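You operate a simulated robot arm through the tools that you are given. There is no shell and no other tool.

Carry out the task below with a simulated robot arm. There is one attempt and no reset: what you move stays moved.

Task
Bring the pellet dose down to 300 ml.
Fine: shut the pellet gate, empty its cup with the green button, close the blue air knob, turn the pellet knob, pull the gate out again.

Only the result counts: the job must be done as asked and must still hold three seconds after the hand-in. Knocking over, shifting, dropping, spilling or breaking anything else fails it.

Robot
A 6-joint arm with a two-finger parallel gripper, fixed in place. Base frame: the origin is on the floor under the middle of its stand, x ahead of it, y to its left, z up. Readings come in mm, rad, newtons and seconds.
It reaches about 904 mm from its shoulder. Its first joint turns from -2.897 to 2.897 rad. Payload 1.57 kg.
The tool frame sits at the grasp point between the pads (the TCP): z along the fingers, y along the line on which they close. The tips reach 30 mm beyond it. Largest opening 110 mm; finger width 24, thickness 12; the body of the gripper, 48 by 112 mm, starts 78 mm behind the TCP.
Orientation is that of the tool frame in the base frame, as [roll, pitch, yaw] about the fixed x, y, z axes, in that order (R = Rz(yaw) Ry(pitch) Rx(roll)). With the fingers straight down and closing along the base's y, the tool's x points along the base's -x, its y along +y and its z along -z.

Tools
- The arm moves only by the tool arm_command. Its argument "targets" is a list of rows, each a list of 3 entries, a list of its own where there are three numbers: the turn, a rotation vector about the base's x, y, z in rad, then the shift along the base's x, y, z in mm, then the opening, from 0 (shut) to 1 (fully open). In form: [[[ax, ay, az], [x, y, z], jaw], ...]. A call has 1 to 20 rows; each row shifts and turns the commanded pose from where the row before left it. Each row takes 0.2 s and may step no farther than 50 mm and 0.15 rad from the row before; otherwise, or with a gripper value out of range, the whole call is refused. A pose out of reach is approached as far as the arm can. The call stops where the force on the tool passes 70 N (or 10 N more than at its start, if that is more) or the arm is blocked; 0.2 s more then pass. The fingers move at their own pace (about 108 mm/s each) and stop on an object; they squeeze with about 42 N. The grip force told is the motor's: it shows also when the fingers shut on nothing. Time passes only in rows, and 0.2 s behind the last, so rows that do not move let the fingers close. It gives the time, the measured TCP pose, the force on the tool (base axes), the opening and the grip force at its end, in the units of the frame above (readings bear some noise), with the torque about the TCP (base axes, N m) and any sound that the robot's microphone picked up.
- Cameras (640 x 400 px; columns grow to the right, rows downward): "scene" is fixed at [212, 654, 1795.4]; the picture's right is [-0.94, -0.33, 0.00], its down [-0.14, 0.40, -0.90] and it looks along [0.30, -0.85, -0.43] (base axes); focal length 336 px, centre (320, 200). "wrist" rides on the gripper at [70, 16, -141] in the tool frame; the picture's right is [-0.23, 0.97, 0.00], its down [-0.86, -0.20, -0.48] and it looks along [-0.47, -0.11, 0.88] (tool axes); focal length 222 px, centre (320, 200). There is no depth. A picture from a camera that has moved, and an enlarged one, comes with that camera's place and axes in the base frame and with its lens. The place of the scene camera against the robot may be out by one fixed shift of up to 12 mm in any direction.
- get_image(camera): a new picture of that camera. It takes no simulated time.
- raise_lower(by): moves the trunk up (or, below 0, down) by that many mm; the arm rides with it, the base frame stays. It gives what a move gives, with no picture.
- close_up(camera, box): a new picture of the part [left, top, right, bottom] of that camera's present view, enlarged. It takes no simulated time.
- close_job(): hands the job in; it is judged then, once.

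Places have to be worked out from the pictures, the camera data and where the tool is seen. Open the gripper and draw the arm clear of the work before you hand the job in, unless the task says otherwise.

The tools are called after ">>>" by a JSON object that holds its "fn" and its "kwargs". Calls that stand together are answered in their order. arm_command: Moves the arm, as the interface text tells. Its arguments: {"type":"object","properties":{"targets":{"type":"array"}},"required":["targets"]} The other tools are called the same way: raise_lower (by) moves the trunk up or down; get_image (camera) takes a picture; close_up (camera, box) takes an enlarged picture of a part of a camera's view; close_job () hands the job in.

At the start:

```text
t: 0.0
position: [218.4, -416.4, 1585.5]
tool_rot: [3.14, 0.001, 3.141]
ft_force: [0.3, 0.2, 0.1]
wrist_torque: [0.01, 0.03, 0.0]
width: 109.9
finger_force: 0.0
trunk travel left (down, up): [-425.0, 165.0]
```

scene: 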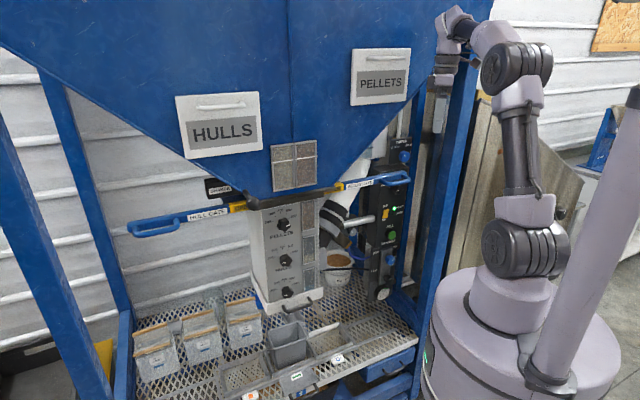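
wrist: 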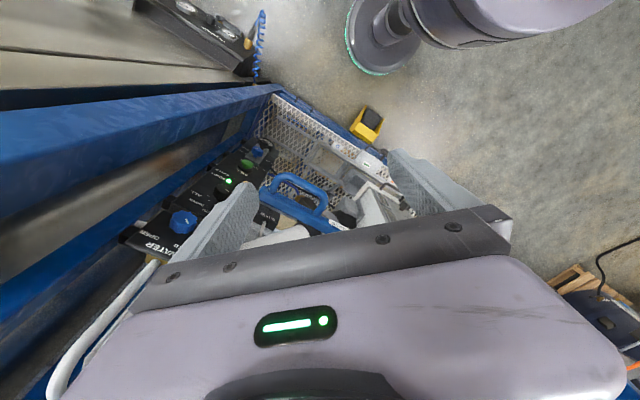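

I begin by looking at the machine in detail: the dial column, the gates and the control panel with the green button and blue knob.

>>> {"fn": "close_up", "kwargs": {"camera": "scene", "box": [230, 180, 350, 320]}}

>>> {"fn": "close_up", "kwargs": {"camera": "scene", "box": [320, 130, 440, 310]}}

>>> {"fn": "close_up", "kwargs": {"camera": "scene", "box": [120, 160, 420, 340]}}

>>> {"fn": "close_up", "kwargs": {"camera": "wrist", "box": [100, 80, 440, 290]}}

```text
2.86 times, centred on (290, 250) of scene
camera zoom: at [212.0, 654.0, 1795.4], right [-0.94, -0.33, 0.0], down [-0.14, 0.4, -0.9], along [0.3, -0.85, -0.43], focal length 961 px, centre (406, 57)
```

zoom: 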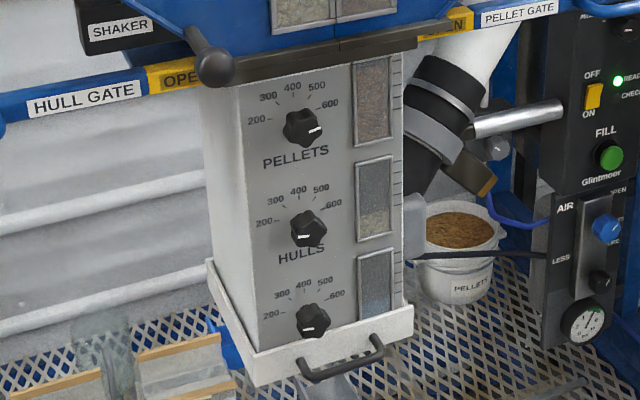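

```text
2.22 times, centred on (380, 220) of scene
camera zoom: at [212.0, 654.0, 1795.4], right [-0.94, -0.33, 0.0], down [-0.14, 0.4, -0.9], along [0.3, -0.85, -0.43], focal length 748 px, centre (187, 156)
```

zoom: 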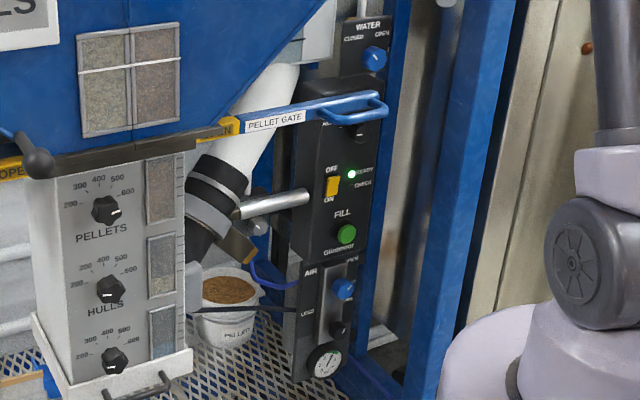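

```text
2.13 times, centred on (270, 250) of scene
camera zoom: at [212.0, 654.0, 1795.4], right [-0.94, -0.33, 0.0], down [-0.14, 0.4, -0.9], along [0.3, -0.85, -0.43], focal length 718 px, centre (427, 93)
```

zoom: 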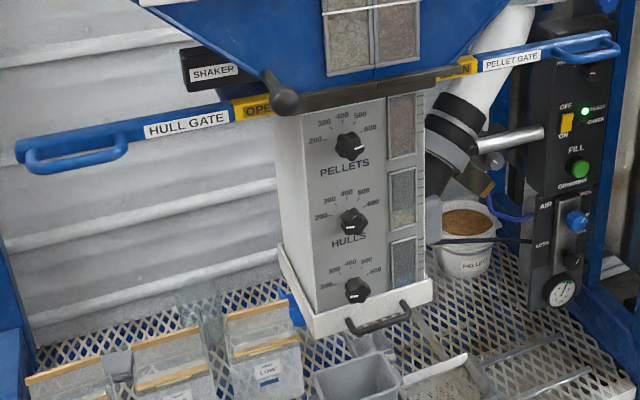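

```text
1.88 times, centred on (270, 185) of wrist
camera zoom: at [149.0, -400.1, 1728.5], right [0.23, 0.97, 0.0], down [0.86, -0.2, 0.48], along [0.47, -0.11, -0.88], focal length 418 px, centre (414, 228)
```

zoom: 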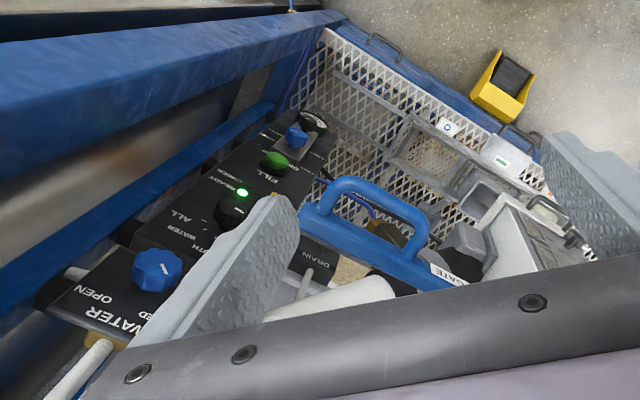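

The machine stands in front of the robot on the -y side: rough triangulation puts the pellets dial near [632,-192,1259], the gate handle near [329,-483,1342], and the green button near [344,-713,985]. I back the gripper out toward +y first, to get clear of the hopper before turning the wrist camera for more views.

>>> {"fn": "arm_command", "kwargs": {"targets": [[[0, 0, 0], [0, 40, 0], 1], [[0, 0, 0], [0, 45, 0], 1], [[0, 0, 0], [0, 45, 0], 1], [[0, 0, 0], [0, 45, 0], 1], [[0, 0, 0], [0, 45, 0], 1], [[0, 0, 0], [0, 40, 0], 1]]}}

```text
t: 1.4
position: [219.6, -154.0, 1589.9]
tool_rot: [3.141, 0.0, -3.141]
ft_force: [1.1, 0.0, -0.4]
wrist_torque: [-0.02, 0.01, 0.01]
width: 110.0
finger_force: 0.1
trunk travel left (down, up): [-425.0, 165.0]
```

The arm moved cleanly. I look from both cameras at the new position.

>>> {"fn": "get_image", "kwargs": {"camera": "scene"}}

>>> {"fn": "get_image", "kwargs": {"camera": "wrist"}}

```text
taken
```

scene: 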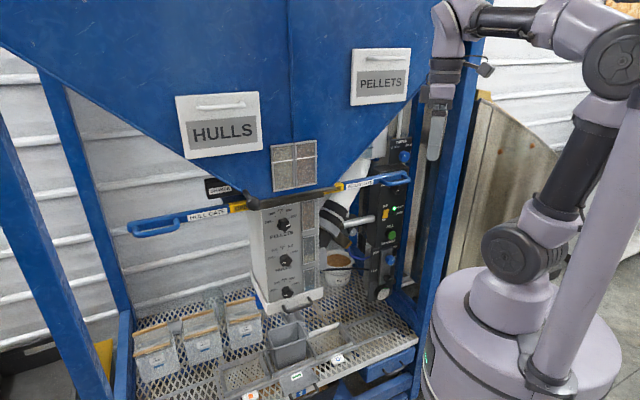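

```text
taken
camera wrist: at [149.9, -136.4, 1730.4], right [0.23, 0.97, 0.0], down [0.85, -0.2, 0.48], along [0.47, -0.11, -0.88], focal length 222 px, centre (320, 200)
```

wrist: 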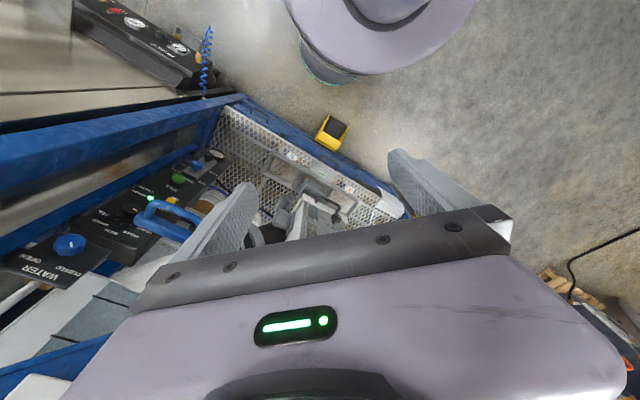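

The tray edge and gate bar show the machine is yawed about 41°: its front normal is roughly (-0.65, 0.76, 0), and the hopper front is in line with the dial column. I move out in front of it and start turning the tool toward (0.65, -0.76, 0) with the camera on top.

>>> {"fn": "arm_command", "kwargs": {"targets": [[[0, 0, 0], [36, 25, -10], 1], [[0, 0, 0], [36, 25, -10], 1], [[0, 0, 0], [36, 25, -10], 1], [[0, 0, 0], [36, 25, -10], 1], [[0, 0, 0], [36, 25, -10], 1], [[-0.1006, 0.0461, 0.1006], [0, 0, -5], 1], [[-0.1006, 0.0461, 0.1006], [0, 0, -5], 1], [[-0.1006, 0.0461, 0.1006], [0, 0, -5], 1], [[-0.1006, 0.0461, 0.1006], [0, 0, -5], 1], [[-0.1006, 0.0461, 0.1006], [0, 0, -5], 1], [[-0.1006, 0.0461, 0.1006], [0, 0, -5], 1], [[-0.1006, 0.0461, 0.1006], [0, 0, -5], 1], [[-0.1006, 0.0461, 0.1006], [0, 0, -5], 1]]}}

```text
t: 4.2
position: [399.0, -30.0, 1497.2]
tool_rot: [-2.493, -0.611, -2.492]
ft_force: [0.3, 0.3, -0.7]
wrist_torque: [-0.01, 0.01, -0.02]
width: 110.0
finger_force: 0.1
trunk travel left (down, up): [-425.0, 165.0]
```

The arm follows the commanded turn, so I finish the remaining nine turning steps and look.

>>> {"fn": "arm_command", "kwargs": {"targets": [[[-0.1006, 0.0461, 0.1006], [0, 0, -5], 1], [[-0.1006, 0.0461, 0.1006], [0, 0, -5], 1], [[-0.1006, 0.0461, 0.1006], [0, 0, -5], 1], [[-0.1006, 0.0461, 0.1006], [0, 0, -5], 1], [[-0.1006, 0.0461, 0.1006], [0, 0, -5], 1], [[-0.1006, 0.0461, 0.1006], [0, 0, -5], 1], [[-0.1006, 0.0461, 0.1006], [0, 0, -5], 1], [[-0.1006, 0.0461, 0.1006], [0, 0, -5], 1], [[-0.1006, 0.0461, 0.1006], [0, 0, -5], 1]]}}

>>> {"fn": "get_image", "kwargs": {"camera": "wrist"}}

>>> {"fn": "get_image", "kwargs": {"camera": "scene"}}

```text
t: 6.2
position: [398.2, -29.8, 1450.4]
tool_rot: [-2.704, -1.571, -1.298]
ft_force: [0.2, 1.0, 0.2]
wrist_torque: [0.03, 0.0, 0.01]
width: 110.0
finger_force: 0.0
trunk travel left (down, up): [-425.0, 165.0]
```

```text
taken
camera wrist: at [294.4, 65.3, 1521.8], right [-0.74, -0.64, -0.23], down [-0.16, 0.49, -0.85], along [0.66, -0.59, -0.47], focal length 222 px, centre (320, 200)
```

wrist: 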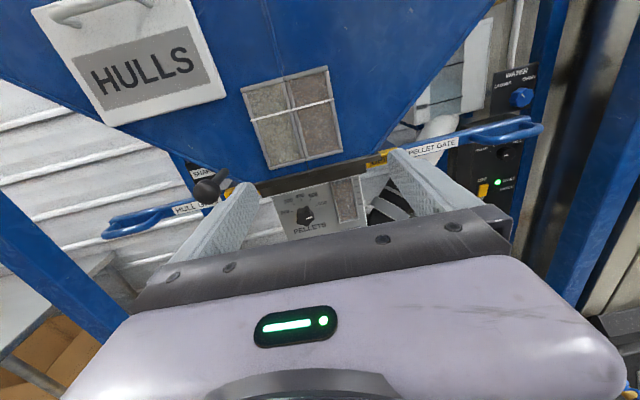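

```text
taken
```

scene: 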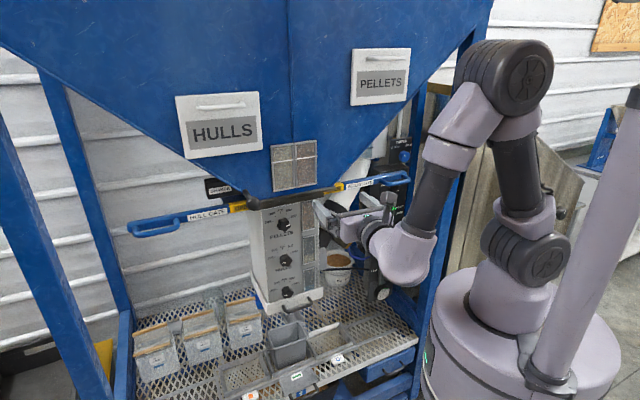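

The tool now faces the machine squarely. I enlarge the wrist view of the dial, the gate handle and the panel to pick out points more precisely.

>>> {"fn": "close_up", "kwargs": {"camera": "wrist", "box": [400, 60, 560, 220]}}

>>> {"fn": "close_up", "kwargs": {"camera": "wrist", "box": [260, 150, 400, 250]}}

>>> {"fn": "close_up", "kwargs": {"camera": "wrist", "box": [90, 130, 290, 260]}}

```text
2.50 times, centred on (480, 140) of wrist
camera zoom: at [294.4, 65.3, 1521.8], right [-0.74, -0.64, -0.23], down [-0.16, 0.49, -0.85], along [0.66, -0.59, -0.47], focal length 555 px, centre (-80, 350)
```

zoom: 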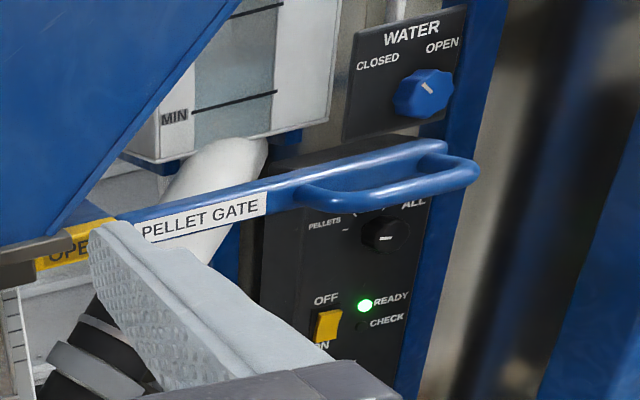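

```text
4.00 times, centred on (330, 200) of wrist
camera zoom: at [294.4, 65.3, 1521.8], right [-0.74, -0.64, -0.23], down [-0.16, 0.49, -0.85], along [0.66, -0.59, -0.47], focal length 888 px, centre (280, 200)
```

zoom: 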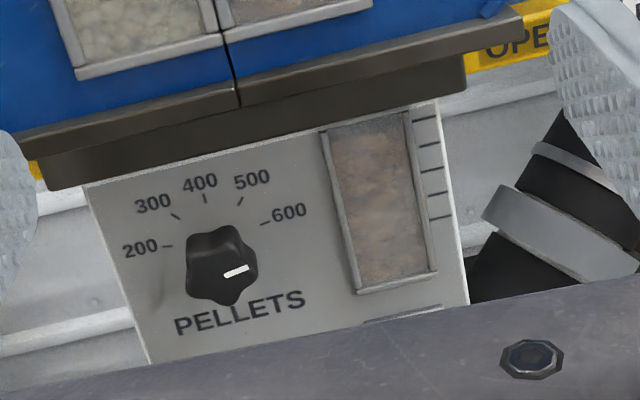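

```text
3.08 times, centred on (190, 195) of wrist
camera zoom: at [294.4, 65.3, 1521.8], right [-0.74, -0.64, -0.23], down [-0.16, 0.49, -0.85], along [0.66, -0.59, -0.47], focal length 684 px, centre (720, 215)
```

zoom: 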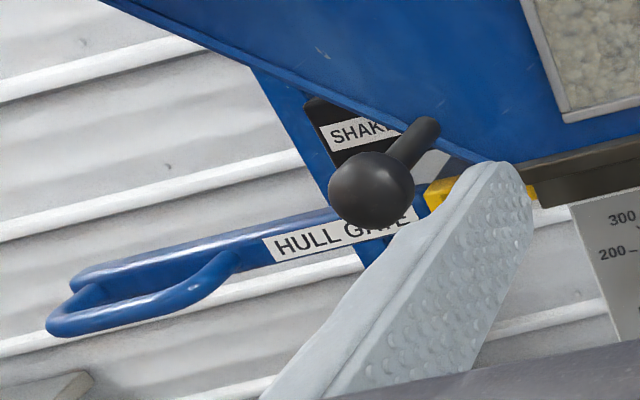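

The pellets dial points at 600 and sits near [625,-180,1271]; its ticks are about 40° apart. There is also a PELLETS/ALL selector on the panel that I need to read before pressing FILL. I lower the trunk 200 mm to bring the panel and handle into a comfortable working range.

>>> {"fn": "raise_lower", "kwargs": {"by": -200}}

```text
t: 8.4
position: [398.4, -31.4, 1253.0]
tool_rot: [-1.997, -1.568, -2.006]
ft_force: [0.6, -0.9, 1.1]
wrist_torque: [0.06, -0.01, -0.03]
width: 110.1
finger_force: 0.0
trunk travel left (down, up): [-225.0, 365.0]
```

The trunk went down cleanly. From here I look at the lower dials, the column base and the panel.

>>> {"fn": "get_image", "kwargs": {"camera": "wrist"}}

>>> {"fn": "close_up", "kwargs": {"camera": "wrist", "box": [400, 0, 600, 220]}}

```text
taken
camera wrist: at [294.4, 65.5, 1322.1], right [-0.74, -0.63, -0.23], down [-0.16, 0.49, -0.85], along [0.65, -0.59, -0.47], focal length 222 px, centre (320, 200)
```

wrist: 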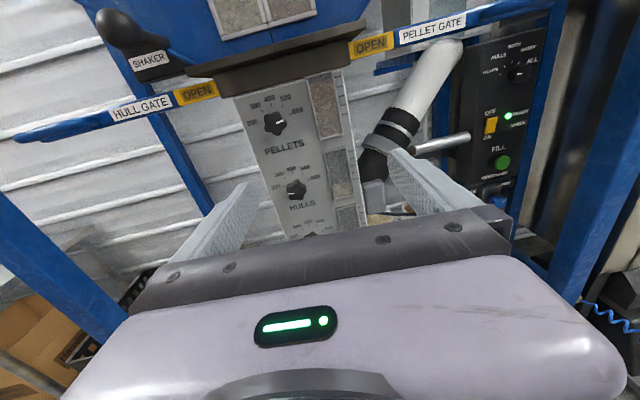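

```text
1.82 times, centred on (500, 110) of wrist
camera zoom: at [294.4, 65.5, 1322.1], right [-0.74, -0.63, -0.23], down [-0.16, 0.49, -0.85], along [0.65, -0.59, -0.47], focal length 404 px, centre (-7, 364)
```

zoom: 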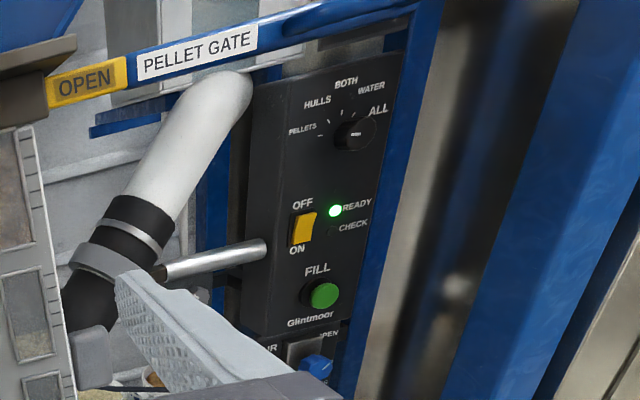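

The selector has PELLETS, HULLS, BOTH, WATER and ALL. I zoom in to see where it points, and also look at what stands under the column's outlet.

>>> {"fn": "close_up", "kwargs": {"camera": "wrist", "box": [475, 35, 545, 90]}}

>>> {"fn": "close_up", "kwargs": {"camera": "scene", "box": [220, 270, 360, 400]}}

>>> {"fn": "close_up", "kwargs": {"camera": "scene", "box": [360, 120, 430, 310]}}

```text
7.27 times, centred on (510, 62) of wrist
camera zoom: at [294.4, 65.5, 1322.1], right [-0.74, -0.63, -0.23], down [-0.16, 0.49, -0.85], along [0.65, -0.59, -0.47], focal length 1615 px, centre (-1062, 1200)
```

zoom: 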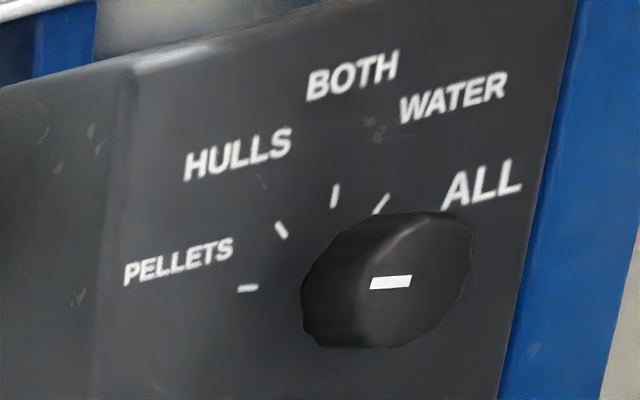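

```text
3.08 times, centred on (290, 335) of scene
camera zoom: at [212.0, 654.0, 1795.4], right [-0.94, -0.33, 0.0], down [-0.14, 0.4, -0.9], along [0.3, -0.85, -0.43], focal length 1035 px, centre (412, -215)
```

zoom: 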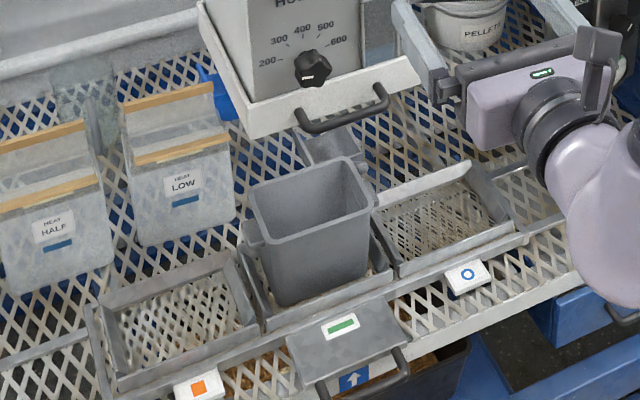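

```text
2.11 times, centred on (395, 215) of scene
camera zoom: at [212.0, 654.0, 1795.4], right [-0.94, -0.33, 0.0], down [-0.14, 0.4, -0.9], along [0.3, -0.85, -0.43], focal length 708 px, centre (162, 168)
```

zoom: 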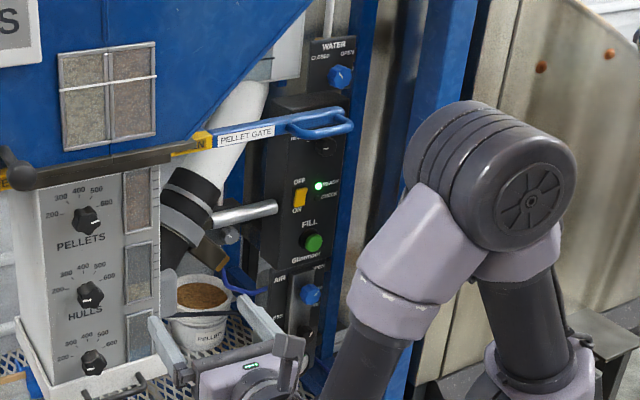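

The selector points right, at ALL. I move sideways in front of the control panel for a square, close view of all its controls before touching anything.

>>> {"fn": "arm_command", "kwargs": {"targets": [[[0, 0, 0], [-24, -38, 0], 1], [[0, 0, 0], [-24, -38, 0], 1], [[0, 0, 0], [-24, -38, 0], 1], [[0, 0, 0], [-24, -38, 0], 1], [[0, 0, 0], [-24, -38, 0], 1], [[0, 0, 0], [-24, -38, 0], 1], [[0, 0, 0], [-24, -38, 0], 1]]}}

>>> {"fn": "get_image", "kwargs": {"camera": "wrist"}}

>>> {"fn": "get_image", "kwargs": {"camera": "scene"}}

```text
t: 10.0
position: [440.2, -229.5, 1281.3]
tool_rot: [-2.094, -1.571, -1.909]
ft_force: [1.1, 0.0, -0.5]
wrist_torque: [0.0, 0.0, -0.01]
width: 109.8
finger_force: 0.0
out of reach, approached as far as the arm can: row 1, 2, 3, 4, 5, 6, 7
trunk travel left (down, up): [-225.0, 365.0]
```

```text
taken
camera wrist: at [335.9, -132.8, 1350.2], right [-0.74, -0.63, -0.23], down [-0.16, 0.49, -0.85], along [0.65, -0.59, -0.47], focal length 222 px, centre (320, 200)
```

wrist: 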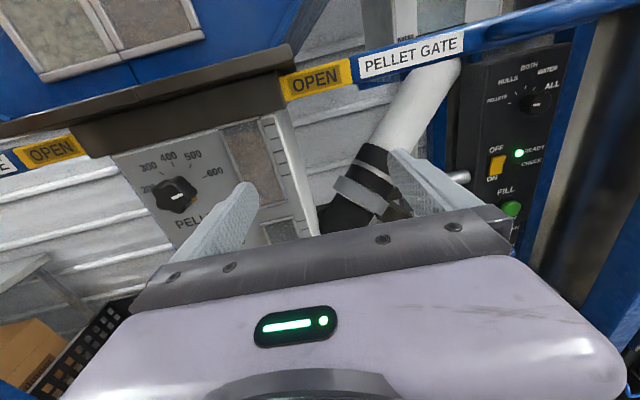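

```text
taken
```

scene: 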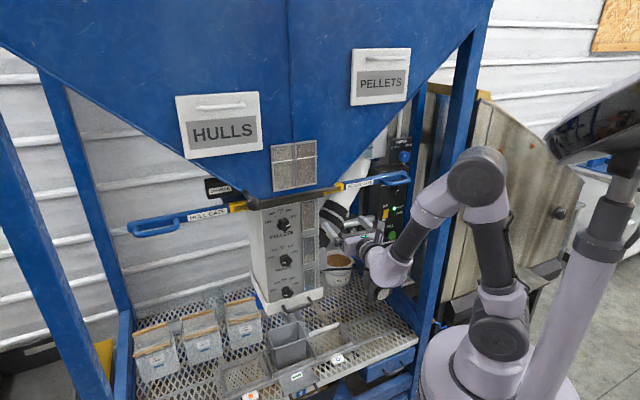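

The arm could not follow: the wrist came too close to its own base. It stopped at [440,-229,1281]. I check with one idle row where the commanded pose now stands before planning a path that keeps the wrist farther out.

>>> {"fn": "arm_command", "kwargs": {"targets": [[[0, 0, 0], [0, 0, 0], 1]]}}

```text
t: 10.4
position: [440.7, -229.4, 1279.6]
tool_rot: [-2.177, -1.57, -1.831]
ft_force: [-0.5, -0.1, -0.4]
wrist_torque: [0.02, 0.02, -0.01]
width: 109.9
finger_force: 0.1
trunk travel left (down, up): [-225.0, 365.0]
```

No out-of-reach note this time. I test with a small move down and forward.

>>> {"fn": "arm_command", "kwargs": {"targets": [[[0, 0, 0], [10, -12, -15], 1], [[0, 0, 0], [0, 0, -15], 1]]}}

```text
t: 11.0
position: [457.2, -225.8, 1260.3]
tool_rot: [-2.774, -1.565, -1.235]
ft_force: [0.1, -0.1, 0.3]
wrist_torque: [-0.02, -0.01, -0.03]
width: 110.0
finger_force: 0.0
out of reach, approached as far as the arm can: row 1, 2
trunk travel left (down, up): [-225.0, 365.0]
```

The limit seems to depend on the wrist posture rather than on distance alone. I test how freely the tool can roll about its axis here, by +0.6 rad, since I need that for the dial and the handle anyway.

>>> {"fn": "arm_command", "kwargs": {"targets": [[[0.098, -0.1135, 0], [0, 0, 0], 1], [[0.098, -0.1135, 0], [0, 0, 0], 1], [[0.098, -0.1135, 0], [0, 0, 0], 1], [[0.098, -0.1135, 0], [0, 0, 0], 1]]}}

>>> {"fn": "get_image", "kwargs": {"camera": "scene"}}

```text
t: 12.0
position: [456.4, -226.0, 1261.3]
tool_rot: [-1.582, -0.967, -2.428]
ft_force: [0.7, -0.7, 0.5]
wrist_torque: [0.03, 0.0, -0.01]
width: 110.2
finger_force: 0.0
trunk travel left (down, up): [-225.0, 365.0]
```

```text
taken
```

scene: 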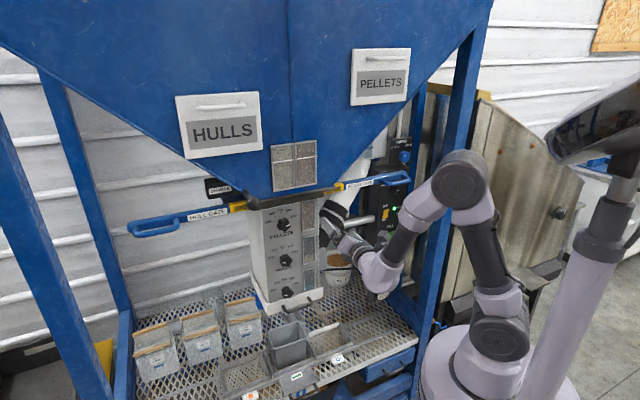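

Positive roll works freely. Now I retry moving forward, right and down with the tool in this rolled posture.

>>> {"fn": "arm_command", "kwargs": {"targets": [[[0, 0, 0], [-5, -20, -10], 1], [[0, 0, 0], [-5, -20, -10], 1]]}}

```text
t: 12.6
position: [464.7, -235.9, 1262.5]
tool_rot: [-1.587, -0.969, -2.425]
ft_force: [0.0, 0.1, -0.8]
wrist_torque: [0.01, 0.02, -0.04]
width: 109.9
finger_force: 0.1
out of reach, approached as far as the arm can: row 1, 2
trunk travel left (down, up): [-225.0, 365.0]
```

The limit is the folded elbow: the wrist can't get much nearer the base at this height. So I raise the tool to gate height, where there is more room, and continue rolling until the fingers close vertically, for gripping the gate handle from the front.

>>> {"fn": "arm_command", "kwargs": {"targets": [[[0.0908, -0.1048, 0], [-10, 11, 25], 1], [[0.0908, -0.1048, 0], [-10, 11, 25], 1], [[0.0908, -0.1048, 0], [0, 0, 20], 1], [[0.0908, -0.1048, 0], [0, 0, 20], 1], [[0.0908, -0.1048, 0], [0, 0, 0], 1], [[0.0908, -0.1048, 0], [0, 0, 0], 1], [[0.0908, -0.1048, 0], [0, 0, 0], 1]]}}

>>> {"fn": "get_image", "kwargs": {"camera": "wrist"}}

```text
t: 14.2
position: [442.9, -212.1, 1353.9]
tool_rot: [-1.575, 0.003, -2.427]
ft_force: [0.3, -0.8, 0.0]
wrist_torque: [0.0, 0.0, 0.02]
width: 110.2
finger_force: 0.0
trunk travel left (down, up): [-225.0, 365.0]
```

```text
taken
camera wrist: at [298.2, -151.0, 1337.8], right [0.17, 0.15, -0.97], down [0.33, 0.92, 0.2], along [0.93, -0.36, 0.11], focal length 222 px, centre (320, 200)
```

wrist: 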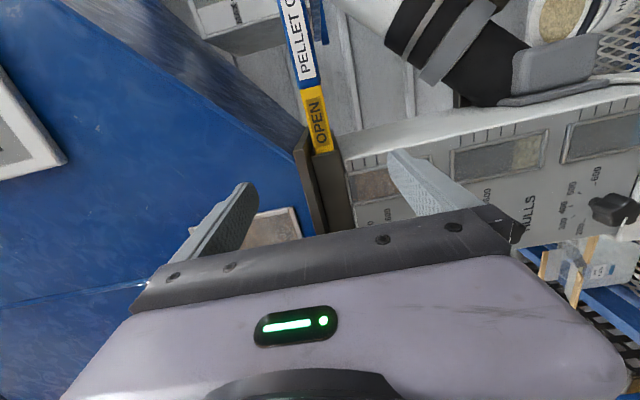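

The bar triangulates to depth d≈582 along the machine normal, z≈1350, and the OPEN label end at lateral l≈131. I zoom the scene camera onto the handle loop to get its extents.

>>> {"fn": "close_up", "kwargs": {"camera": "scene", "box": [325, 150, 425, 215]}}

>>> {"fn": "close_up", "kwargs": {"camera": "scene", "box": [365, 190, 425, 310]}}

```text
6.15 times, centred on (375, 182) of scene
camera zoom: at [212.0, 654.0, 1795.4], right [-0.94, -0.33, 0.0], down [-0.14, 0.4, -0.9], along [0.3, -0.85, -0.43], focal length 2070 px, centre (-18, 308)
```

zoom: 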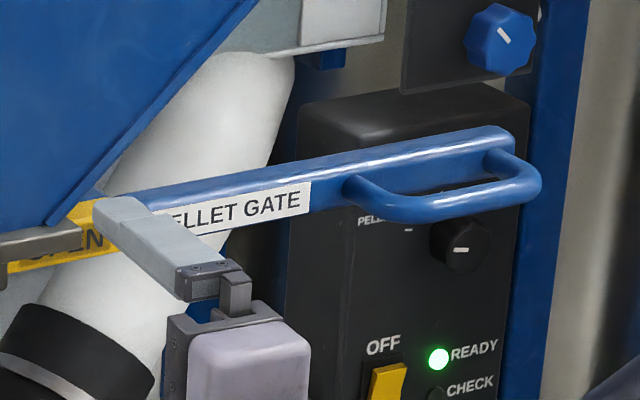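

```text
3.33 times, centred on (395, 250) of scene
camera zoom: at [212.0, 654.0, 1795.4], right [-0.94, -0.33, 0.0], down [-0.14, 0.4, -0.9], along [0.3, -0.85, -0.43], focal length 1122 px, centre (70, 33)
```

zoom: 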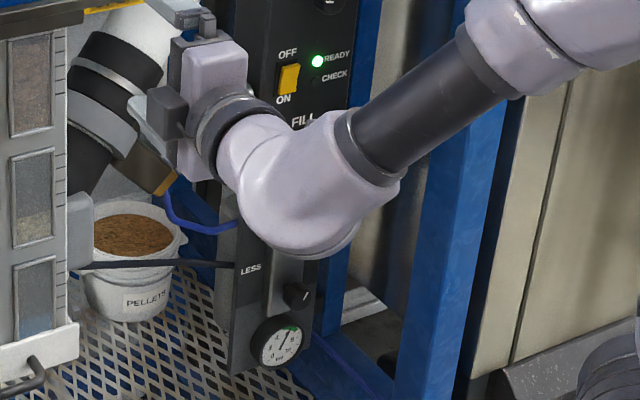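

The D-loop is now clear: its front bar is at depth d≈535, z≈1350, spanning lateral l≈-7 to -103, with the bar about 13 mm thick. To give the folded arm more room I lower the trunk 100 mm and bring the tool back up with the arm.

>>> {"fn": "raise_lower", "kwargs": {"by": -100}}

>>> {"fn": "arm_command", "kwargs": {"targets": [[[0, 0, 0], [0, 0, 34], 1], [[0, 0, 0], [0, 0, 33], 1], [[0, 0, 0], [0, 0, 33], 1]]}}

```text
t: 15.5
position: [443.8, -211.9, 1253.3]
tool_rot: [-1.575, 0.0, -2.428]
ft_force: [0.1, -0.1, -0.6]
wrist_torque: [-0.02, 0.02, 0.01]
width: 110.0
finger_force: 0.1
trunk travel left (down, up): [-125.0, 465.0]
```

```text
t: 16.3
position: [445.6, -211.0, 1355.0]
tool_rot: [-1.576, 0.0, -2.427]
ft_force: [0.3, 0.6, -0.4]
wrist_torque: [-0.01, 0.01, 0.01]
width: 109.7
finger_force: 0.1
trunk travel left (down, up): [-125.0, 465.0]
```

The room is there now. I slide right along the front toward the handle, with open fingers at bar height and tips staying in front of the hopper.

>>> {"fn": "arm_command", "kwargs": {"targets": [[[0, 0, 0], [-14, -33.7, -1], 1], [[0, 0, 0], [-14, -33.7, -1], 1], [[0, 0, 0], [-14, -33.7, -1], 1]]}}

>>> {"fn": "get_image", "kwargs": {"camera": "wrist"}}

```text
t: 17.1
position: [399.7, -313.8, 1350.1]
tool_rot: [-1.577, -0.001, -2.428]
ft_force: [0.7, -0.3, -0.1]
wrist_torque: [-0.01, 0.02, 0.04]
width: 110.1
finger_force: 0.1
trunk travel left (down, up): [-125.0, 465.0]
```

```text
taken
camera wrist: at [255.2, -252.4, 1334.2], right [0.17, 0.15, -0.97], down [0.33, 0.92, 0.2], along [0.93, -0.36, 0.1], focal length 222 px, centre (320, 200)
```

wrist: 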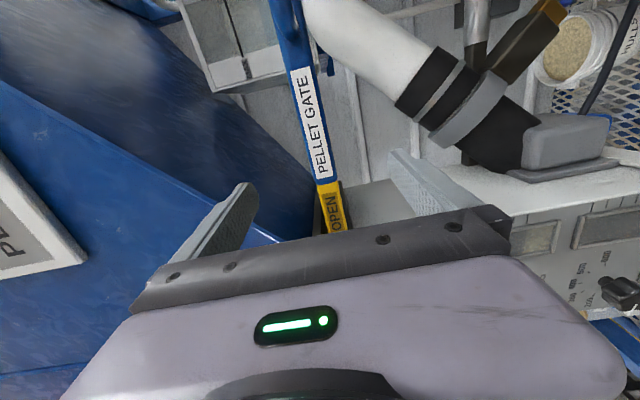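

The bar runs centrally between the open fingers. I go on right and forward so that the fingers straddle the bar, stopping short of the final grasp to check.

>>> {"fn": "arm_command", "kwargs": {"targets": [[[0, 0, 0], [-10.2, -43.2, 0], 1], [[0, 0, 0], [-28, -26, 0], 1], [[0, 0, 0], [-28, -26, 0], 1]]}}

>>> {"fn": "get_image", "kwargs": {"camera": "wrist"}}

>>> {"fn": "close_up", "kwargs": {"camera": "scene", "box": [325, 130, 445, 230]}}

```text
t: 17.9
position: [376.3, -351.5, 1382.2]
tool_rot: [-1.584, 0.0, -2.444]
ft_force: [0.3, 0.9, 0.0]
wrist_torque: [0.02, 0.0, 0.01]
width: 110.0
finger_force: 0.2
out of reach, approached as far as the arm can: row 1, 2, 3
trunk travel left (down, up): [-125.0, 465.0]
```

```text
taken
camera wrist: at [232.2, -289.0, 1368.7], right [0.17, 0.16, -0.97], down [0.35, 0.91, 0.21], along [0.92, -0.37, 0.1], focal length 222 px, centre (320, 200)
```

wrist: 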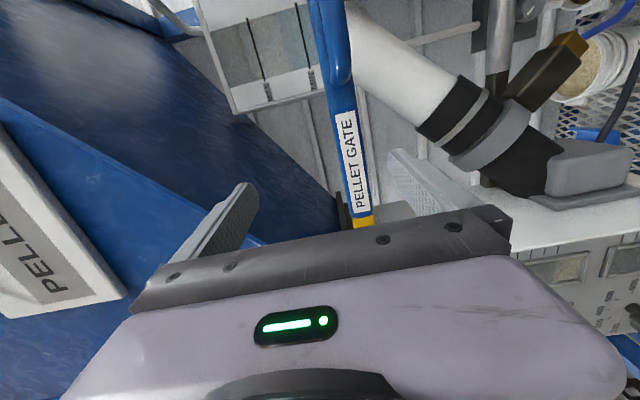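

```text
4.00 times, centred on (385, 180) of scene
camera zoom: at [212.0, 654.0, 1795.4], right [-0.94, -0.33, 0.0], down [-0.14, 0.4, -0.9], along [0.3, -0.85, -0.43], focal length 1346 px, centre (60, 280)
```

zoom: 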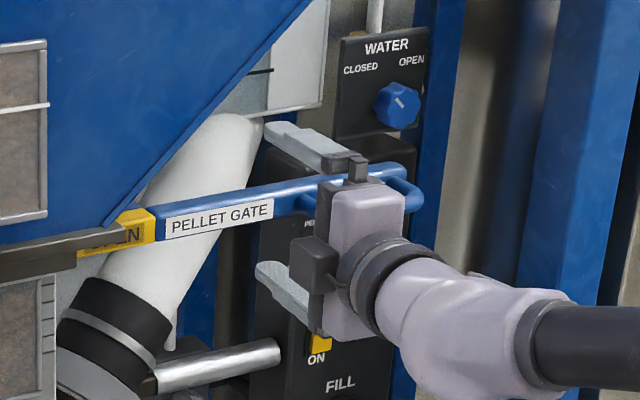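

The horizontal posture runs out of reach here, because the arm is folded too tightly. A closed-finger push needs no grip: I shut the fingers, tilt the tool 45° downward, which puts the wrist up and away from the base, and rise above the loop.

>>> {"fn": "arm_command", "kwargs": {"targets": [[[0, 0, 0], [-6, 7, 5], 0], [[0.099, 0.0858, 0], [-6, 7, 8], 0], [[0.099, 0.0858, 0], [0, 0, 8], 0], [[0.099, 0.0858, 0], [0, 0, 8], 0], [[0.099, 0.0858, 0], [0, 0, 8], 0], [[0.099, 0.0858, 0], [0, 0, 8], 0], [[0.099, 0.0858, 0], [0, 0, 8], 0]]}}

>>> {"fn": "get_image", "kwargs": {"camera": "wrist"}}

>>> {"fn": "get_image", "kwargs": {"camera": "scene"}}

```text
t: 19.5
position: [348.6, -359.0, 1419.8]
tool_rot: [-2.102, -0.049, -2.515]
ft_force: [-0.2, 0.2, -1.3]
wrist_torque: [0.03, 0.02, 0.01]
width: 0.1
finger_force: 21.3
out of reach, approached as far as the arm can: row 2, 3, 4, 5
trunk travel left (down, up): [-125.0, 465.0]
```

```text
taken
camera wrist: at [218.2, -293.3, 1482.0], right [-0.14, 0.51, -0.85], down [0.53, 0.77, 0.37], along [0.84, -0.4, -0.37], focal length 222 px, centre (320, 200)
```

wrist: 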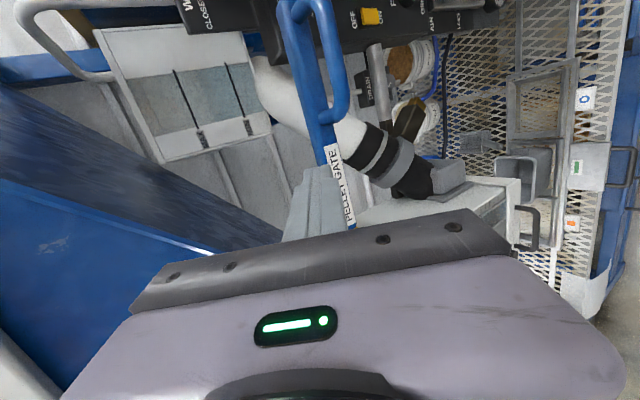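

```text
taken
```

scene: 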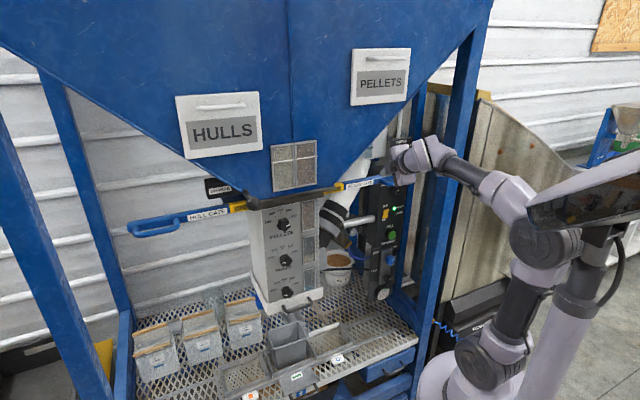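

The arm found a better posture, though the tool is only tilted about 30° and slightly yawed. The wrist now sees the loop from above; I zoom in to fix its position.

>>> {"fn": "close_up", "kwargs": {"camera": "wrist", "box": [240, 0, 400, 240]}}

>>> {"fn": "close_up", "kwargs": {"camera": "wrist", "box": [440, 40, 640, 300]}}

>>> {"fn": "close_up", "kwargs": {"camera": "scene", "box": [325, 110, 465, 210]}}

```text
1.67 times, centred on (320, 120) of wrist
camera zoom: at [218.2, -293.3, 1482.0], right [-0.14, 0.51, -0.85], down [0.53, 0.77, 0.37], along [0.84, -0.4, -0.37], focal length 370 px, centre (320, 333)
```

zoom: 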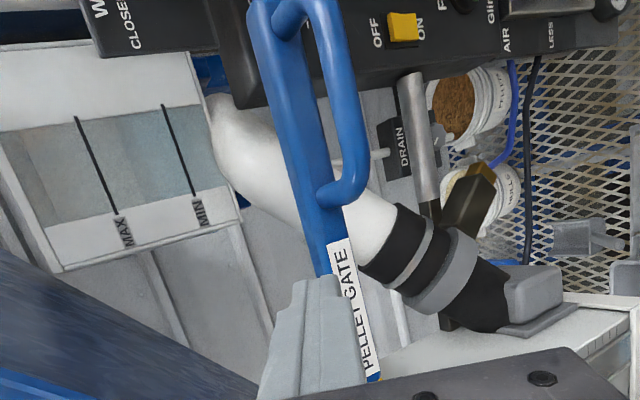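

```text
1.54 times, centred on (540, 170) of wrist
camera zoom: at [218.2, -293.3, 1482.0], right [-0.14, 0.51, -0.85], down [0.53, 0.77, 0.37], along [0.84, -0.4, -0.37], focal length 342 px, centre (-18, 246)
```

zoom: 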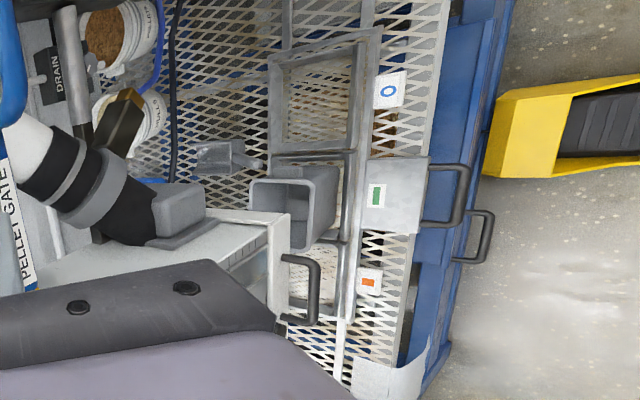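

```text
4.00 times, centred on (395, 160) of scene
camera zoom: at [212.0, 654.0, 1795.4], right [-0.94, -0.33, 0.0], down [-0.14, 0.4, -0.9], along [0.3, -0.85, -0.43], focal length 1346 px, centre (20, 360)
```

zoom: 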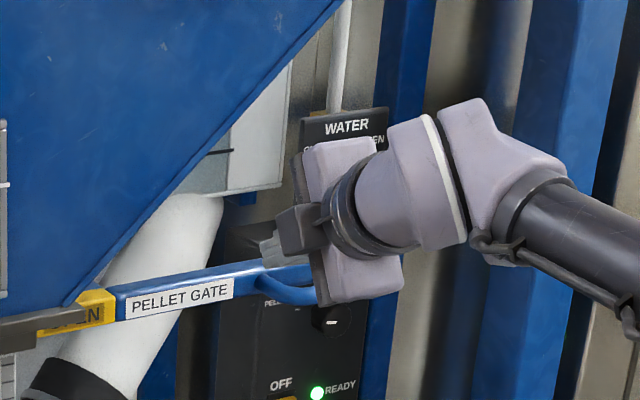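

From the combined views the main bar's front is at d≈590, z≈1351, and the loop's front bar at d≈545. I now set a clean 45° tilt and move right, above the loop, to beyond the bar's end at l≈-145.

>>> {"fn": "arm_command", "kwargs": {"targets": [[[0.1147, 0.0598, 0.0407], [0, 0, 5], 0], [[0.1147, 0.0598, 0.0407], [0, 0, 0], 0], [[0, 0, 0], [-26.1, -22.7, 0], 0], [[0, 0, 0], [-26.1, -22.7, 0], 0], [[0, 0, 0], [-26.1, -22.7, 0], 0], [[0, 0, 0], [-26.1, -22.7, 0], 0], [[0, 0, 0], [-26.1, -22.7, 0], 0]]}}

>>> {"fn": "get_image", "kwargs": {"camera": "wrist"}}

>>> {"fn": "close_up", "kwargs": {"camera": "scene", "box": [325, 90, 485, 210]}}

```text
t: 21.1
position: [217.0, -472.8, 1427.6]
tool_rot: [-2.355, -0.004, -2.426]
ft_force: [0.5, -0.5, 0.6]
wrist_torque: [0.0, -0.01, 0.01]
width: 0.1
finger_force: 21.7
trunk travel left (down, up): [-125.0, 465.0]
```

```text
taken
camera wrist: at [90.6, -434.2, 1515.9], right [-0.28, 0.67, -0.69], down [0.52, 0.71, 0.48], along [0.81, -0.22, -0.54], focal length 222 px, centre (320, 200)
```

wrist: 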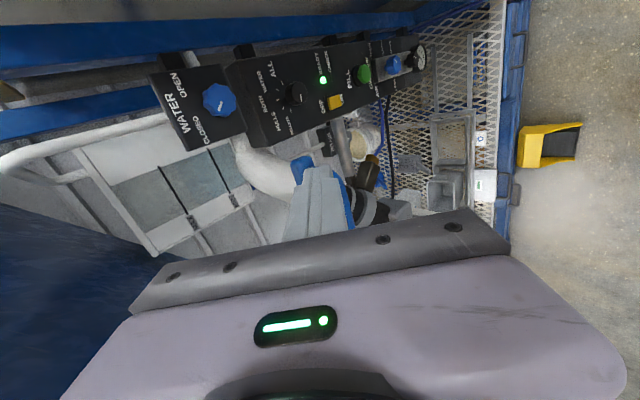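

```text
3.33 times, centred on (405, 150) of scene
camera zoom: at [212.0, 654.0, 1795.4], right [-0.94, -0.33, 0.0], down [-0.14, 0.4, -0.9], along [0.3, -0.85, -0.43], focal length 1122 px, centre (37, 367)
```

zoom: 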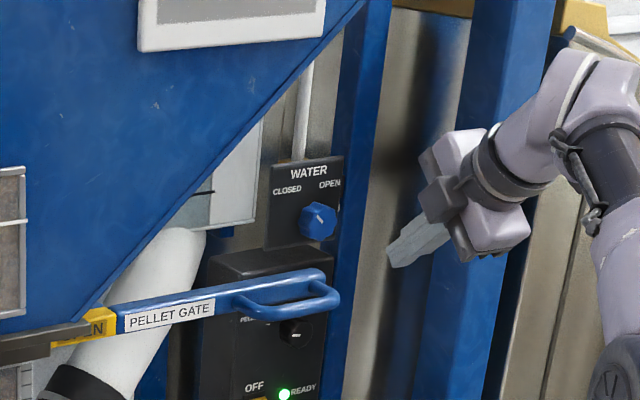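

The tool is now right of the bar's end with clear space. The fingertip position in the scene picture confirms the camera to about 5 mm. I lower along the tool axis so the closed fingers sit beside the handle's outer leg at bar height.

>>> {"fn": "arm_command", "kwargs": {"targets": [[[0, 0, 0], [16.9, -19.5, -22.9], 0], [[0, 0, 0], [16.9, -19.5, -22.9], 0], [[0, 0, 0], [16.9, -19.5, -22.9], 0]]}}

>>> {"fn": "close_up", "kwargs": {"camera": "scene", "box": [325, 110, 465, 210]}}

>>> {"fn": "get_image", "kwargs": {"camera": "wrist"}}

```text
t: 21.9
position: [269.3, -532.7, 1356.6]
tool_rot: [-2.356, -0.001, -2.427]
ft_force: [-0.6, -0.2, 0.3]
wrist_torque: [0.01, 0.02, 0.02]
width: 0.0
finger_force: 21.2
trunk travel left (down, up): [-125.0, 465.0]
```

```text
4.00 times, centred on (395, 160) of scene
camera zoom: at [212.0, 654.0, 1795.4], right [-0.94, -0.33, 0.0], down [-0.14, 0.4, -0.9], along [0.3, -0.85, -0.43], focal length 1346 px, centre (20, 360)
```

zoom: 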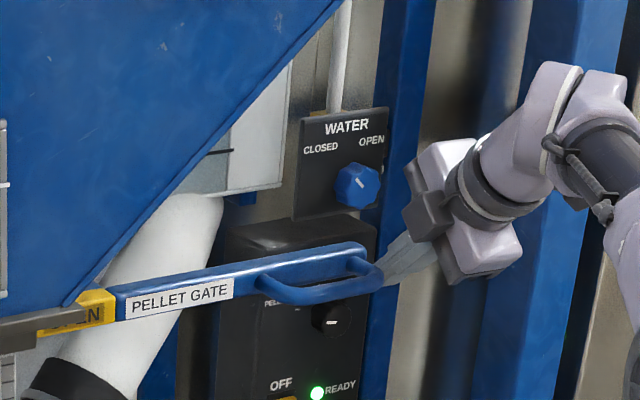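

```text
taken
camera wrist: at [143.7, -494.5, 1444.6], right [-0.28, 0.67, -0.69], down [0.52, 0.71, 0.48], along [0.81, -0.22, -0.54], focal length 222 px, centre (320, 200)
```

wrist: 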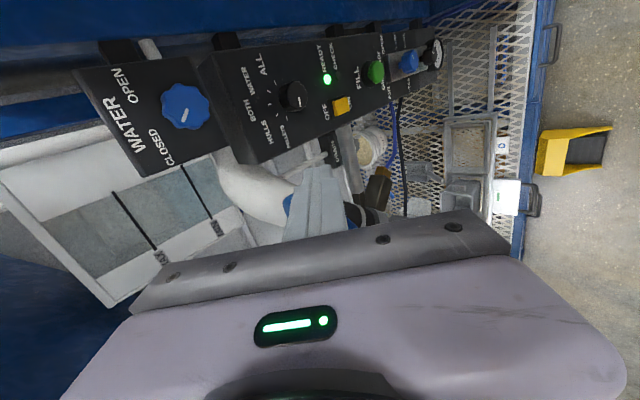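

The closed fingers are beside and behind the loop's outer end, at the right height. I push toward the machine in 10 mm steps and watch the force.

>>> {"fn": "arm_command", "kwargs": {"targets": [[[0, 0, 0], [7.56, 6.55, 0], 0], [[0, 0, 0], [7.56, 6.55, 0], 0], [[0, 0, 0], [7.56, 6.55, 0], 0], [[0, 0, 0], [7.56, 6.55, 0], 0], [[0, 0, 0], [7.56, 6.55, 0], 0]]}}

>>> {"fn": "close_up", "kwargs": {"camera": "scene", "box": [325, 110, 465, 210]}}

```text
t: 23.1
position: [303.7, -498.6, 1356.3]
tool_rot: [-2.357, -0.002, -2.426]
ft_force: [-15.9, 14.5, -17.4]
wrist_torque: [0.46, 0.71, 0.15]
width: 0.0
finger_force: 21.5
trunk travel left (down, up): [-125.0, 465.0]
```

```text
4.00 times, centred on (395, 160) of scene
camera zoom: at [212.0, 654.0, 1795.4], right [-0.94, -0.33, 0.0], down [-0.14, 0.4, -0.9], along [0.3, -0.85, -0.43], focal length 1346 px, centre (20, 360)
```

zoom: 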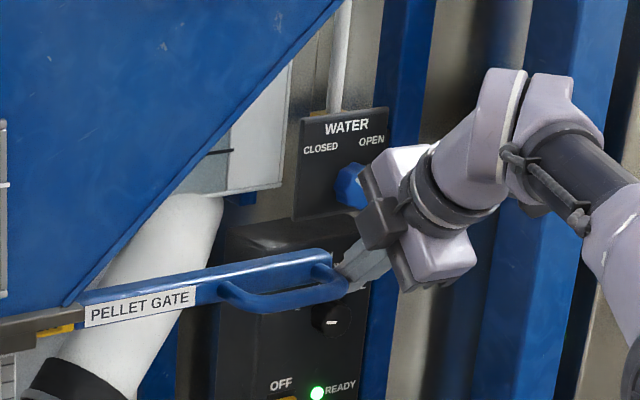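

The gate slid in about 35 mm; the side load (about 27 N away from the bar) shows the tip rubbing on the bar, so I ease off slightly there and keep pushing.

>>> {"fn": "arm_command", "kwargs": {"targets": [[[0, 0, 0], [-2.6, 3.0, -3], 0], [[0, 0, 0], [7.56, 6.55, 0], 0], [[0, 0, 0], [7.56, 6.55, 0], 0], [[0, 0, 0], [7.56, 6.55, 0], 0]]}}

>>> {"fn": "close_up", "kwargs": {"camera": "scene", "box": [325, 110, 465, 210]}}

```text
t: 24.1
position: [324.5, -476.5, 1355.9]
tool_rot: [-2.354, -0.003, -2.426]
ft_force: [-4.6, 4.0, 6.1]
wrist_torque: [-0.05, -0.1, 0.05]
width: 0.0
finger_force: 21.3
trunk travel left (down, up): [-125.0, 465.0]
```

```text
4.00 times, centred on (395, 160) of scene
camera zoom: at [212.0, 654.0, 1795.4], right [-0.94, -0.33, 0.0], down [-0.14, 0.4, -0.9], along [0.3, -0.85, -0.43], focal length 1346 px, centre (20, 360)
```

zoom: 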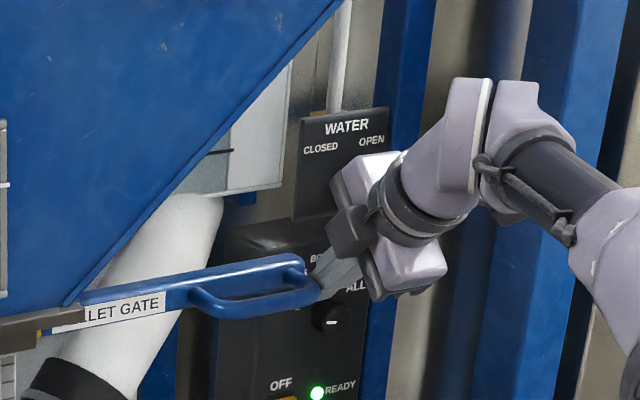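

The side load is gone and the gate keeps moving in; only a sliver of yellow is left. I go on pushing until the end stop shows in the force.

>>> {"fn": "arm_command", "kwargs": {"targets": [[[0, 0, 0], [7.56, 6.55, 0], 0], [[0, 0, 0], [7.56, 6.55, 0], 0], [[0, 0, 0], [6, 5.2, 0], 0]]}}

>>> {"fn": "close_up", "kwargs": {"camera": "scene", "box": [325, 110, 465, 210]}}

```text
t: 24.7
position: [325.9, -475.0, 1355.0]
tool_rot: [-2.35, -0.01, -2.438]
ft_force: [-36.1, -20.1, -0.5]
wrist_torque: [-0.44, -0.02, -0.09]
width: 0.1
finger_force: 21.3
trunk travel left (down, up): [-125.0, 465.0]
stopped in row 3: the force on the tool passed its limit at 76 N (the readings are from after the stop); the commanded pose is now the measured one
```

```text
4.00 times, centred on (395, 160) of scene
camera zoom: at [212.0, 654.0, 1795.4], right [-0.94, -0.33, 0.0], down [-0.14, 0.4, -0.9], along [0.3, -0.85, -0.43], focal length 1346 px, centre (20, 360)
```

zoom: 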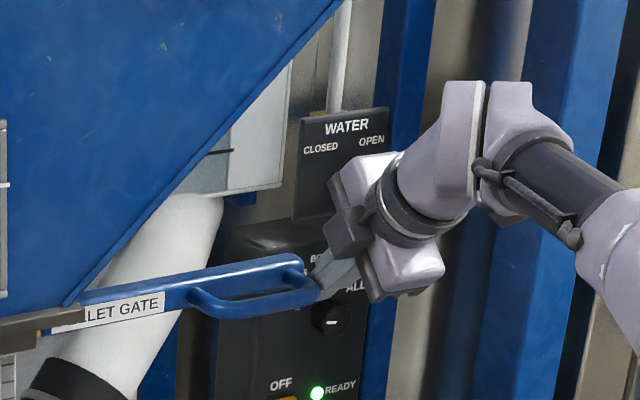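

The force rose to 76 N along the bar: the gate is against its inner stop, having moved about 60 mm. I back off the handle and withdraw along the tool axis.

>>> {"fn": "arm_command", "kwargs": {"targets": [[[0, 0, 0], [-11.3, -9.8, 0], 0], [[0, 0, 0], [-11.3, -9.8, 0], 0], [[0, 0, 0], [-16, 18.5, 24], 0], [[0, 0, 0], [-16, 18.5, 24], 0], [[0, 0, 0], [-16, 18.5, 24], 0]]}}

>>> {"fn": "close_up", "kwargs": {"camera": "scene", "box": [225, 130, 465, 330]}}

>>> {"fn": "get_image", "kwargs": {"camera": "wrist"}}

```text
t: 25.9
position: [266.3, -431.4, 1427.0]
tool_rot: [-2.352, -0.014, -2.433]
ft_force: [-0.3, 0.4, -0.5]
wrist_torque: [0.0, 0.0, -0.01]
width: 0.0
finger_force: 21.5
trunk travel left (down, up): [-125.0, 465.0]
```

```text
2.00 times, centred on (345, 230) of scene
camera zoom: at [212.0, 654.0, 1795.4], right [-0.94, -0.33, 0.0], down [-0.14, 0.4, -0.9], along [0.3, -0.85, -0.43], focal length 673 px, centre (270, 140)
```

zoom: 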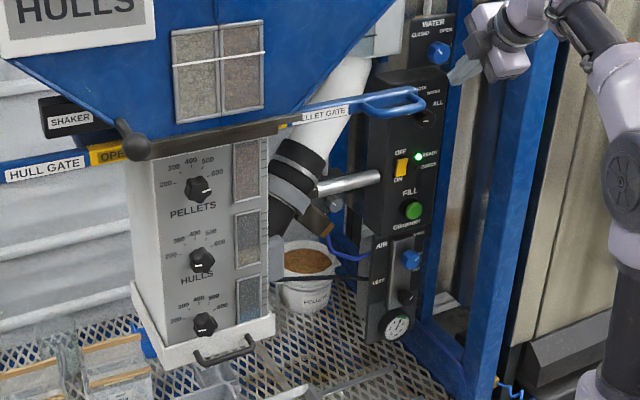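

```text
taken
camera wrist: at [140.6, -390.4, 1515.6], right [-0.28, 0.66, -0.7], down [0.52, 0.71, 0.47], along [0.8, -0.23, -0.55], focal length 222 px, centre (320, 200)
```

wrist: 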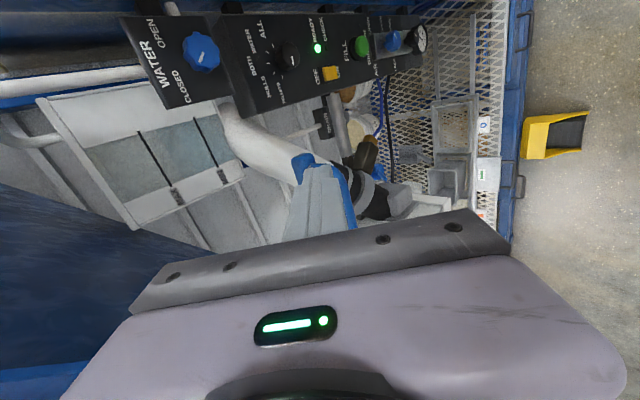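

The gate is shut: the OPEN label is hidden, and the label bar is in against the hopper. Before pressing FILL I zoom in on the panel to read the selector, the lamps, the water knob and the air knob from here.

>>> {"fn": "close_up", "kwargs": {"camera": "wrist", "box": [120, 0, 280, 110]}}

>>> {"fn": "close_up", "kwargs": {"camera": "wrist", "box": [240, 10, 440, 130]}}

>>> {"fn": "close_up", "kwargs": {"camera": "scene", "box": [370, 170, 430, 310]}}

```text
3.64 times, centred on (200, 55) of wrist
camera zoom: at [140.6, -390.4, 1515.6], right [-0.28, 0.66, -0.7], down [0.52, 0.71, 0.47], along [0.8, -0.23, -0.55], focal length 808 px, centre (756, 727)
```

zoom: 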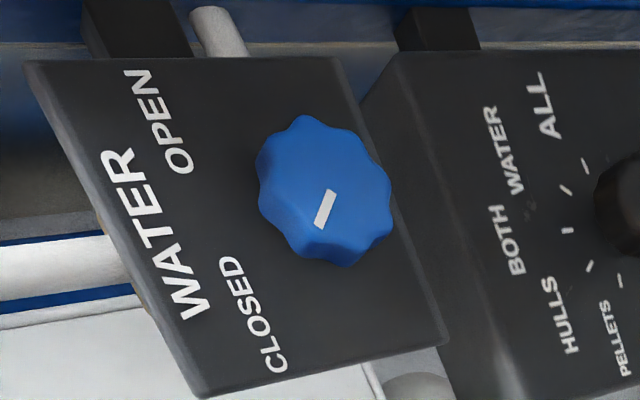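

```text
3.20 times, centred on (340, 70) of wrist
camera zoom: at [140.6, -390.4, 1515.6], right [-0.28, 0.66, -0.7], down [0.52, 0.71, 0.47], along [0.8, -0.23, -0.55], focal length 711 px, centre (256, 616)
```

zoom: 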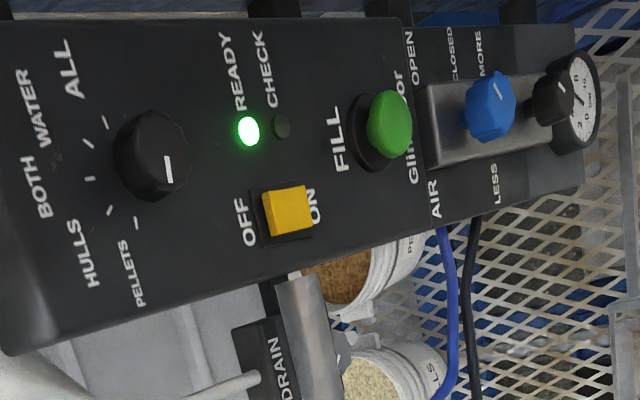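

```text
2.86 times, centred on (400, 240) of scene
camera zoom: at [212.0, 654.0, 1795.4], right [-0.94, -0.33, 0.0], down [-0.14, 0.4, -0.9], along [0.3, -0.85, -0.43], focal length 961 px, centre (91, 86)
```

zoom: 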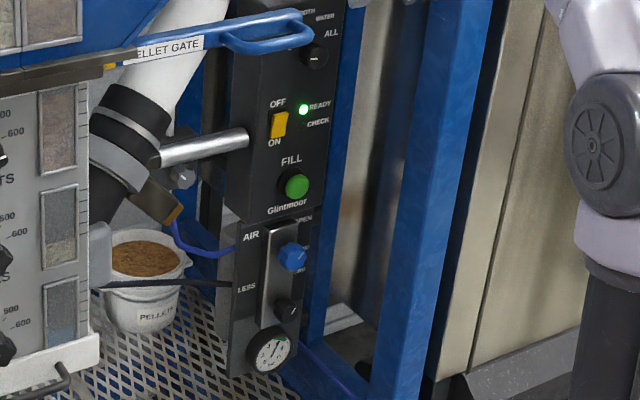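

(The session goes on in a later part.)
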